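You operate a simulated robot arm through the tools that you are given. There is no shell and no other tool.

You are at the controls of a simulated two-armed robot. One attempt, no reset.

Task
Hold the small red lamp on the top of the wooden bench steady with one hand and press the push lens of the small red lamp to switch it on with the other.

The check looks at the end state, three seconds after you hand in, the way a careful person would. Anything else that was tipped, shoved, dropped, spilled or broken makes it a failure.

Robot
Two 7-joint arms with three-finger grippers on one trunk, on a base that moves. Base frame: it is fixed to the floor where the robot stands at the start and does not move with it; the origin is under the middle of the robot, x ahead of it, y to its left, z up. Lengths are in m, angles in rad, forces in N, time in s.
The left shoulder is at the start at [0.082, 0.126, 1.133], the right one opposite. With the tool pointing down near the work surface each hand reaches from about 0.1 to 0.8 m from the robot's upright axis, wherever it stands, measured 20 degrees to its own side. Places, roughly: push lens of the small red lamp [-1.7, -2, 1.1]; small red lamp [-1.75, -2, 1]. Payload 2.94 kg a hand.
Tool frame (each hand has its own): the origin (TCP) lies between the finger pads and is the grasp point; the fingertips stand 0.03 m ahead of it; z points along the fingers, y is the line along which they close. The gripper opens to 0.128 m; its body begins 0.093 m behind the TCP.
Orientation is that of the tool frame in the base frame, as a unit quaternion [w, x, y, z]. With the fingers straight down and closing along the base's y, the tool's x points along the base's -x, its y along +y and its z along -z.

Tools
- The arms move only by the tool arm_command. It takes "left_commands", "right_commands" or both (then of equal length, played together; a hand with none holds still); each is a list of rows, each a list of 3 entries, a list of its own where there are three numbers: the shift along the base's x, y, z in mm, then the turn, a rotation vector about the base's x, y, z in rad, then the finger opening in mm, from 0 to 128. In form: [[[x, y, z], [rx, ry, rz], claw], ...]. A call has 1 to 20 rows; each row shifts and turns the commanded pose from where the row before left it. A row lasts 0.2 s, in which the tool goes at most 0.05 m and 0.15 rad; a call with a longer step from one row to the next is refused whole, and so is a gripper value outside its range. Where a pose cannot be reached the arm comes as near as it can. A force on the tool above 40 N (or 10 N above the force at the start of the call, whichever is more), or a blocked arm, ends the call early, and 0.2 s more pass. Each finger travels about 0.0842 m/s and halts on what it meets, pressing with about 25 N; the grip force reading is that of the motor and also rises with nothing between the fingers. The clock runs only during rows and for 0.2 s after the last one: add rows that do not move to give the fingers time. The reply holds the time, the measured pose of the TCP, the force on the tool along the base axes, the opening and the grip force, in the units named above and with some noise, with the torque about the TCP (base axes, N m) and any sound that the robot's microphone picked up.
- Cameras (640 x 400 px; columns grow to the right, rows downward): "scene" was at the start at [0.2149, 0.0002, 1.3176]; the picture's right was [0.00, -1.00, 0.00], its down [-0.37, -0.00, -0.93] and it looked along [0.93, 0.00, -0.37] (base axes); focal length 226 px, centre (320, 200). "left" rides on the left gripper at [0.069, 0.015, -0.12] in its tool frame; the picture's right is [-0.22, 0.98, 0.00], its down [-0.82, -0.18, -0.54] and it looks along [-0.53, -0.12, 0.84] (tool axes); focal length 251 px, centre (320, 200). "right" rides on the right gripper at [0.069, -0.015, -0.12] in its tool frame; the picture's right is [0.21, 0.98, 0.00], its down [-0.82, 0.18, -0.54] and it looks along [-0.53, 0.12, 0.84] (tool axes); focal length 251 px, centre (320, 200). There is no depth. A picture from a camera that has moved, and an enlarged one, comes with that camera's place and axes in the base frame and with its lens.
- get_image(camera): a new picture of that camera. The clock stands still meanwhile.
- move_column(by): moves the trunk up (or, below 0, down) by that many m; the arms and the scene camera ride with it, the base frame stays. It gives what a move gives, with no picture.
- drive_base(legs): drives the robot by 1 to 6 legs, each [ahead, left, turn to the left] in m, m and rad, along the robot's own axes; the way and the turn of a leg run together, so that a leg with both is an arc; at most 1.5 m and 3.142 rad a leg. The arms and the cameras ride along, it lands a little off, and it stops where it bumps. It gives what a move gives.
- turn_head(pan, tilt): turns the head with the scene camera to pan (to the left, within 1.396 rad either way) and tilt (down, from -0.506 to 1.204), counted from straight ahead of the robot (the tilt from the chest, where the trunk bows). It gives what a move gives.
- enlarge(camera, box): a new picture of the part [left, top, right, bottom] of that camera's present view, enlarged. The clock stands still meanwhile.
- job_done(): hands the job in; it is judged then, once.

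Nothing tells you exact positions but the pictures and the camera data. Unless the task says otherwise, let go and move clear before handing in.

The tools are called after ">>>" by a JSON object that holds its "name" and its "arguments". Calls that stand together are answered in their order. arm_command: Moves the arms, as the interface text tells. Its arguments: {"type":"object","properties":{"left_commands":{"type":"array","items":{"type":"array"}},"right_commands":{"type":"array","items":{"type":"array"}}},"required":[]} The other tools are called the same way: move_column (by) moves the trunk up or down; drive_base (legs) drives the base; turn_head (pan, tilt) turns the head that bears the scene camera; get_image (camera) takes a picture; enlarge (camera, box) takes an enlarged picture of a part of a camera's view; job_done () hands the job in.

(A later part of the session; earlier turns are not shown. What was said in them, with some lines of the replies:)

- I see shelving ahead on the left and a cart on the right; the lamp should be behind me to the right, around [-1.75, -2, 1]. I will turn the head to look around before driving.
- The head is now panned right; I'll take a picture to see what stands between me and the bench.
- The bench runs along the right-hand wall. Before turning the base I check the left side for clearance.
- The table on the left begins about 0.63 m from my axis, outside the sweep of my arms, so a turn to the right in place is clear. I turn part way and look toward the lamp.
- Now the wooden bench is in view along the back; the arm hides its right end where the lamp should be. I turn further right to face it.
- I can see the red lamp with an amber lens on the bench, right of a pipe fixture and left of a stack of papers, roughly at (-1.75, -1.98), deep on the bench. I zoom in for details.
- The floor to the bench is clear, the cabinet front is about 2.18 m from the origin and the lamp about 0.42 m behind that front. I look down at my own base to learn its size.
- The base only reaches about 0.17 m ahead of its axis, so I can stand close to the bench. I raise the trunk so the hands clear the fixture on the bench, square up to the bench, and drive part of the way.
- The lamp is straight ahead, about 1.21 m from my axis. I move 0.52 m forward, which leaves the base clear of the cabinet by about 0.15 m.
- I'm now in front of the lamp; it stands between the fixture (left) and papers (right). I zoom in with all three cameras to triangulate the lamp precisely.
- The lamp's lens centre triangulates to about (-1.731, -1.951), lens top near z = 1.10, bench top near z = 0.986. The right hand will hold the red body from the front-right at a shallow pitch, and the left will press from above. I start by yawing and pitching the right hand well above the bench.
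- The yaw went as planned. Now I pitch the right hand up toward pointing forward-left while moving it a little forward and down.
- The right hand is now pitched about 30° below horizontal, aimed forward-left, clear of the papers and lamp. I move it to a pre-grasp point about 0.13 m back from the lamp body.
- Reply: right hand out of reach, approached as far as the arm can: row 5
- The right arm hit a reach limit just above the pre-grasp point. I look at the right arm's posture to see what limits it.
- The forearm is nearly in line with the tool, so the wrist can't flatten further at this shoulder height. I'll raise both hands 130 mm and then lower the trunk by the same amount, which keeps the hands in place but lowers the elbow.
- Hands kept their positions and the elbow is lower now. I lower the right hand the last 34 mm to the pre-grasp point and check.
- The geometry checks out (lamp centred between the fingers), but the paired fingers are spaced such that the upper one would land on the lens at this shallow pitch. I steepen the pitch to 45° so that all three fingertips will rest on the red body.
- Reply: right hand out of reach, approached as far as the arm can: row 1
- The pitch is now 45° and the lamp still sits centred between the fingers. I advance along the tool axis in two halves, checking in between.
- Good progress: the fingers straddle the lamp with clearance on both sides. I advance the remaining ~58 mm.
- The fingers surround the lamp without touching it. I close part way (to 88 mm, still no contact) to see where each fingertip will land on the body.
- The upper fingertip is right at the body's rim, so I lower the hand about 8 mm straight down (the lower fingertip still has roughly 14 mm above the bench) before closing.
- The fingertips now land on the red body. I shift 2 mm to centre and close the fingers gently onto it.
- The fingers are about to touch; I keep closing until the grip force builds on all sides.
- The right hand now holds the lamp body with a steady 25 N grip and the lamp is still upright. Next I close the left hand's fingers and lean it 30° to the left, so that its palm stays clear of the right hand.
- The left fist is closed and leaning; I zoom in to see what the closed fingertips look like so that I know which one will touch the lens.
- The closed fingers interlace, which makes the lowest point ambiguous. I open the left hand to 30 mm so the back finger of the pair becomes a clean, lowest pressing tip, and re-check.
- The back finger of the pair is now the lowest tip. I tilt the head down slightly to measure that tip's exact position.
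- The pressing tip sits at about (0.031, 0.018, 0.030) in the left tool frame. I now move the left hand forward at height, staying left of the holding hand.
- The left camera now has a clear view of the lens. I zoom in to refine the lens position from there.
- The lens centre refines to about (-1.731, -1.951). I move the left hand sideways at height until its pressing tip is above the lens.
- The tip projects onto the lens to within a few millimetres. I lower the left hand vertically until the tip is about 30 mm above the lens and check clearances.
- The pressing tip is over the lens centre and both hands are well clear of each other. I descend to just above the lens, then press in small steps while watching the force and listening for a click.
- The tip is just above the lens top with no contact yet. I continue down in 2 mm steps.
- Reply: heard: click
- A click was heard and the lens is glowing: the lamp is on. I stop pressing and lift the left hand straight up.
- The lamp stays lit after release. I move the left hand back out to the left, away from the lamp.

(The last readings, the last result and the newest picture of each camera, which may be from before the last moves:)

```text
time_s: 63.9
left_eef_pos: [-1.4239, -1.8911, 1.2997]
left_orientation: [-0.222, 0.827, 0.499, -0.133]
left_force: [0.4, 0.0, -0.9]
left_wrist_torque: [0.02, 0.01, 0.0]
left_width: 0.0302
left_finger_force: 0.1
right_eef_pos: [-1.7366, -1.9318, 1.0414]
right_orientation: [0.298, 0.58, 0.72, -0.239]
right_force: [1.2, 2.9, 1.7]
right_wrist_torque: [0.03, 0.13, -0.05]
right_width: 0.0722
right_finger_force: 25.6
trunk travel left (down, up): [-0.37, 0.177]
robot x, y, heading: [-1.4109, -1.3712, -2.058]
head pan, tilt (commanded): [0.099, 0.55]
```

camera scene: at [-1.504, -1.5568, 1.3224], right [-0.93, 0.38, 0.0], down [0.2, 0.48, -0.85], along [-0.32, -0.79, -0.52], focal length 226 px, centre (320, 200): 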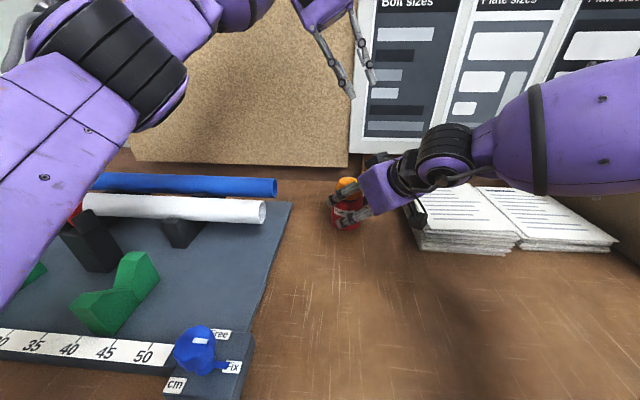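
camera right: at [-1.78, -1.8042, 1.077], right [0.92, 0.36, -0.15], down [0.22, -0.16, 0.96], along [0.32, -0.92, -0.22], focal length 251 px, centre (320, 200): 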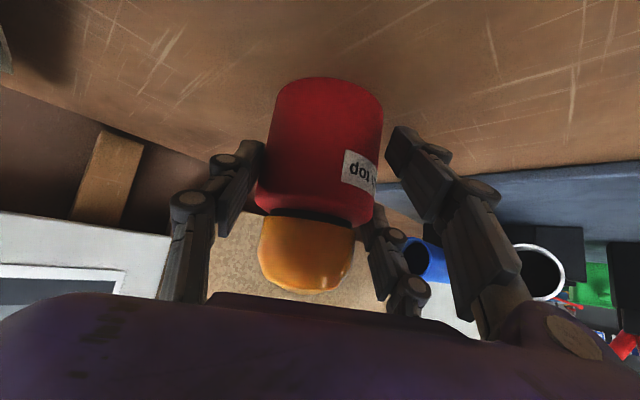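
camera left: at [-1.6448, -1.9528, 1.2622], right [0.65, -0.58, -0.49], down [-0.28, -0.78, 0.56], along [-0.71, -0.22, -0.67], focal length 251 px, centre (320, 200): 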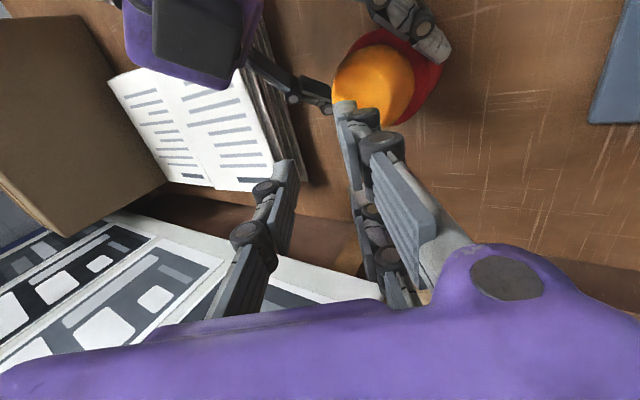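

The left hand is clear. Now I open the right hand slowly and leave it in place to check the lamp stays put.

>>> {"name": "arm_command", "arguments": {"right_commands": [[[0, 0, 0], [0, 0, 0], 74], [[0, 0, 0], [0, 0, 0], 80], [[0, 0, 0], [0, 0, 0], 88], [[0, 0, 0], [0, 0, 0], 100], [[0, 0, 0], [0, 0, 0], 115], [[0, 0, 0], [0, 0, 0], 128], [[0, 0, 0], [0, 0, 0], 128]]}}

>>> {"name": "enlarge", "arguments": {"camera": "scene", "box": [250, 90, 450, 240]}}

>>> {"name": "get_image", "arguments": {"camera": "right"}}

```text
time_s: 65.5
left_eef_pos: [-1.4235, -1.8931, 1.3001]
left_orientation: [-0.223, 0.827, 0.499, -0.134]
left_force: [-0.3, 0.3, 0.6]
left_wrist_torque: [0.02, 0.03, -0.02]
left_width: 0.0301
left_finger_force: 0.0
right_eef_pos: [-1.7361, -1.9327, 1.0414]
right_orientation: [0.298, 0.58, 0.719, -0.24]
right_force: [-0.4, -0.7, 0.3]
right_wrist_torque: [0.0, -0.02, 0.02]
right_width: 0.1279
right_finger_force: 0.1
trunk travel left (down, up): [-0.37, 0.177]
robot x, y, heading: [-1.4117, -1.3675, -2.061]
head pan, tilt (commanded): [0.099, 0.55]
```

```text
2.67 times, centred on (350, 165) of scene
camera zoom: at [-1.5029, -1.5578, 1.3223], right [-0.93, 0.38, 0.0], down [0.2, 0.48, -0.85], along [-0.32, -0.79, -0.52], focal length 603 px, centre (240, 293)
```

zoom: 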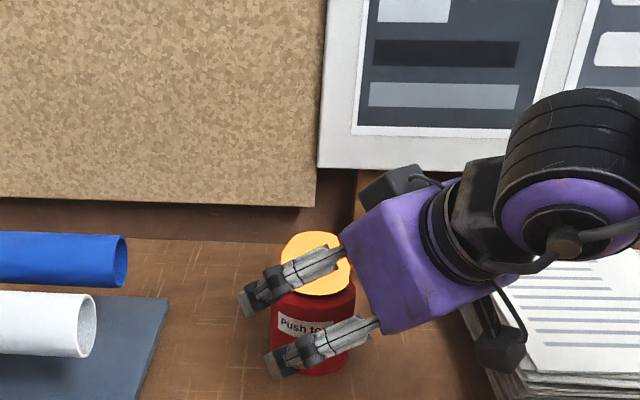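

```text
taken
camera right: at [-1.78, -1.8042, 1.0768], right [0.92, 0.36, -0.15], down [0.22, -0.16, 0.96], along [0.32, -0.92, -0.22], focal length 251 px, centre (320, 200)
```

right: 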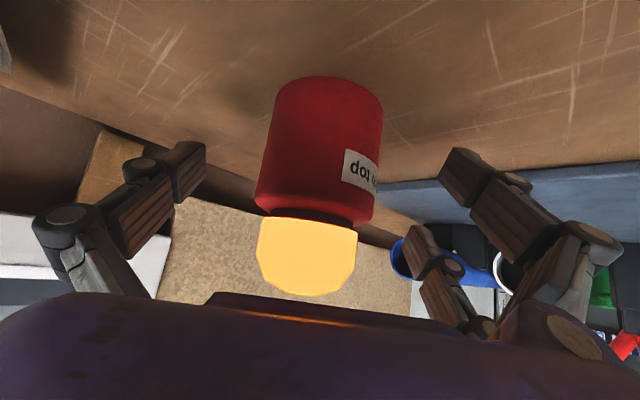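

The lamp is free, upright and still lit. I back the right hand out along its approach axis.

>>> {"name": "arm_command", "arguments": {"right_commands": [[[-3.0, 13.8, 14.1], [0, 0, 0], 128], [[-3.0, 13.8, 14.1], [0, 0, 0], 128], [[-3.0, 13.8, 14.1], [0, 0, 0], 128], [[-3.0, 13.8, 14.1], [0, 0, 0], 128], [[-3.0, 13.8, 14.1], [0, 0, 0], 128], [[-3.0, 13.8, 14.1], [0, 0, 0], 128], [[-3.0, 13.8, 14.1], [0, 0, 0], 128], [[0, 0, 25], [0, 0, 0], 128], [[0, 0, 25], [0, 0, 0], 128], [[0, 0, 25], [0, 0, 0], 128]]}}

>>> {"name": "get_image", "arguments": {"camera": "scene"}}

>>> {"name": "get_image", "arguments": {"camera": "right"}}

```text
time_s: 67.7
left_eef_pos: [-1.4246, -1.8934, 1.3003]
left_orientation: [-0.223, 0.827, 0.499, -0.133]
left_force: [0.9, -0.4, 0.1]
left_wrist_torque: [-0.02, 0.03, -0.04]
left_width: 0.0297
left_finger_force: 0.1
right_eef_pos: [-1.7563, -1.8351, 1.2154]
right_orientation: [0.298, 0.58, 0.719, -0.24]
right_force: [0.5, 0.1, 0.5]
right_wrist_torque: [0.02, -0.02, 0.0]
right_width: 0.1277
right_finger_force: 0.0
trunk travel left (down, up): [-0.37, 0.177]
robot x, y, heading: [-1.416, -1.368, -2.057]
head pan, tilt (commanded): [0.099, 0.55]
```

```text
taken
camera scene: at [-1.5026, -1.5576, 1.3224], right [-0.93, 0.38, 0.0], down [0.2, 0.48, -0.85], along [-0.32, -0.79, -0.52], focal length 226 px, centre (320, 200)
```

scene: 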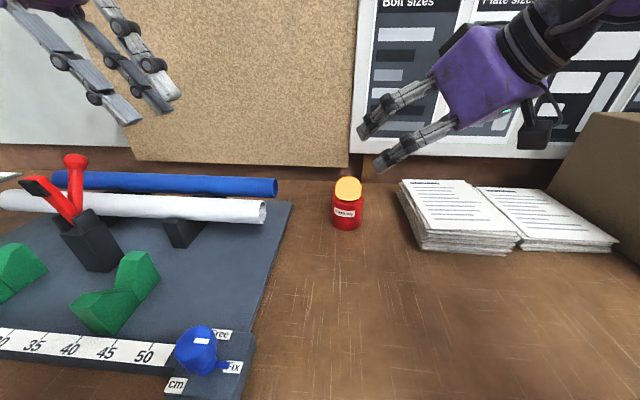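

```text
taken
camera right: at [-1.7995, -1.7073, 1.2512], right [0.92, 0.36, -0.15], down [0.22, -0.16, 0.96], along [0.32, -0.92, -0.22], focal length 251 px, centre (320, 200)
```

right: 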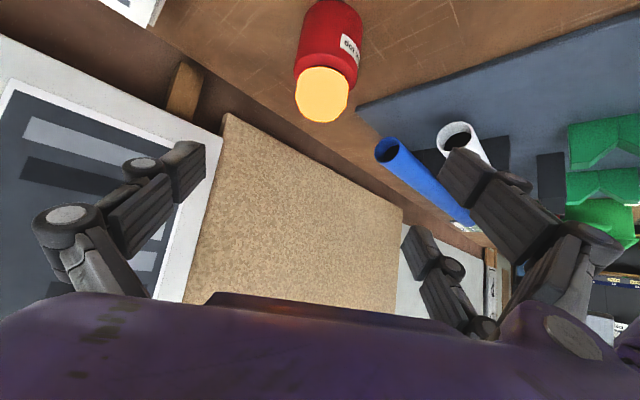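

Both hands are clear, the lamp stands where it was, and nothing else moved. I pull the right hand a little further back and take one last close look at the lamp.

>>> {"name": "arm_command", "arguments": {"right_commands": [[[-5, 25, 10], [0, 0, 0], 128], [[-5, 25, 10], [0, 0, 0], 128], [[-5, 25, 10], [0, 0, 0], 128], [[0, 0, 0], [0, 0, 0], 128], [[0, 0, 0], [0, 0, 0], 128]]}}

>>> {"name": "enlarge", "arguments": {"camera": "scene", "box": [290, 150, 410, 250]}}

>>> {"name": "get_image", "arguments": {"camera": "scene"}}

```text
time_s: 68.9
left_eef_pos: [-1.4238, -1.893, 1.3007]
left_orientation: [-0.223, 0.827, 0.499, -0.133]
left_force: [-0.2, -0.9, 0.6]
left_wrist_torque: [0.0, -0.03, -0.01]
left_width: 0.0299
left_finger_force: 0.0
right_eef_pos: [-1.7716, -1.7602, 1.2462]
right_orientation: [0.298, 0.58, 0.72, -0.239]
right_force: [-0.1, 0.5, -0.1]
right_wrist_torque: [0.02, 0.0, 0.02]
right_width: 0.128
right_finger_force: 0.0
trunk travel left (down, up): [-0.37, 0.177]
robot x, y, heading: [-1.4124, -1.3722, -2.053]
head pan, tilt (commanded): [0.099, 0.55]
```

```text
4.00 times, centred on (350, 200) of scene
camera zoom: at [-1.503, -1.5577, 1.3223], right [-0.93, 0.38, 0.0], down [0.2, 0.48, -0.85], along [-0.32, -0.79, -0.52], focal length 905 px, centre (200, 200)
```

zoom: 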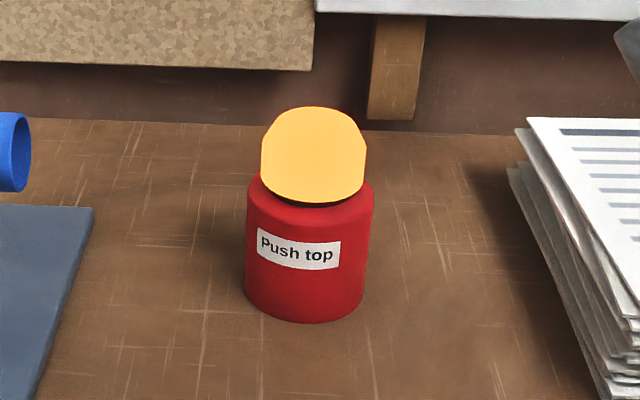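

```text
taken
camera scene: at [-1.503, -1.5577, 1.3223], right [-0.93, 0.38, 0.0], down [0.2, 0.48, -0.85], along [-0.32, -0.79, -0.52], focal length 226 px, centre (320, 200)
```

scene: 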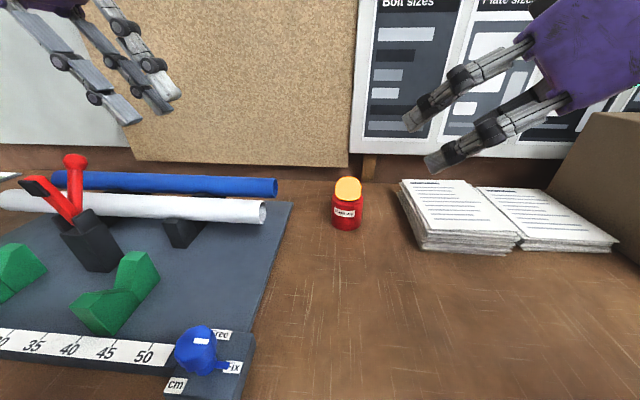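

The lens glows evenly, unlike the shaded orange before the press. I let a little time pass and look again to be sure that it stays on.

>>> {"name": "arm_command", "arguments": {"right_commands": [[[0, 0, 0], [0, 0, 0], 128], [[0, 0, 0], [0, 0, 0], 128], [[0, 0, 0], [0, 0, 0], 128], [[0, 0, 0], [0, 0, 0], 128], [[0, 0, 0], [0, 0, 0], 128], [[0, 0, 0], [0, 0, 0], 128], [[0, 0, 0], [0, 0, 0], 128]]}}

>>> {"name": "enlarge", "arguments": {"camera": "scene", "box": [290, 150, 410, 250]}}

```text
time_s: 70.5
left_eef_pos: [-1.4237, -1.8925, 1.3004]
left_orientation: [-0.223, 0.827, 0.499, -0.133]
left_force: [-0.9, 0.2, 0.1]
left_wrist_torque: [-0.01, 0.02, -0.02]
left_width: 0.0298
left_finger_force: 0.0
right_eef_pos: [-1.7717, -1.7601, 1.2446]
right_orientation: [0.299, 0.58, 0.719, -0.24]
right_force: [-0.7, -0.1, 0.6]
right_wrist_torque: [0.0, 0.01, 0.0]
right_width: 0.1281
right_finger_force: 0.1
trunk travel left (down, up): [-0.37, 0.177]
robot x, y, heading: [-1.4103, -1.3674, -2.057]
head pan, tilt (commanded): [0.099, 0.55]
```

```text
4.00 times, centred on (350, 200) of scene
camera zoom: at [-1.5029, -1.5578, 1.3223], right [-0.93, 0.38, 0.0], down [0.2, 0.48, -0.85], along [-0.32, -0.79, -0.52], focal length 905 px, centre (200, 200)
```

zoom: 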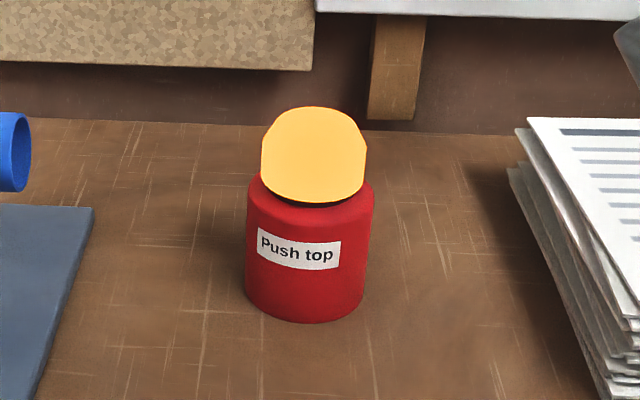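

The lamp stands upright in its place with its lens lit steadily, both hands are clear, and nothing else on the bench was disturbed. I hand the job in.

>>> {"name": "job_done", "arguments": {}}

```text
The job is handed in.
```

The small red lamp is switched on and standing upright in its original spot on the wooden bench.

I held its red body with the right hand (about 25 N grip) and pressed the lens from above with the left until it clicked. The lens stayed lit after I let go and was still glowing steadily about ten seconds later.

Both hands are open or clear of the lamp. In the last pictures, the pipe fixture, papers and box on the bench look undisturbed.
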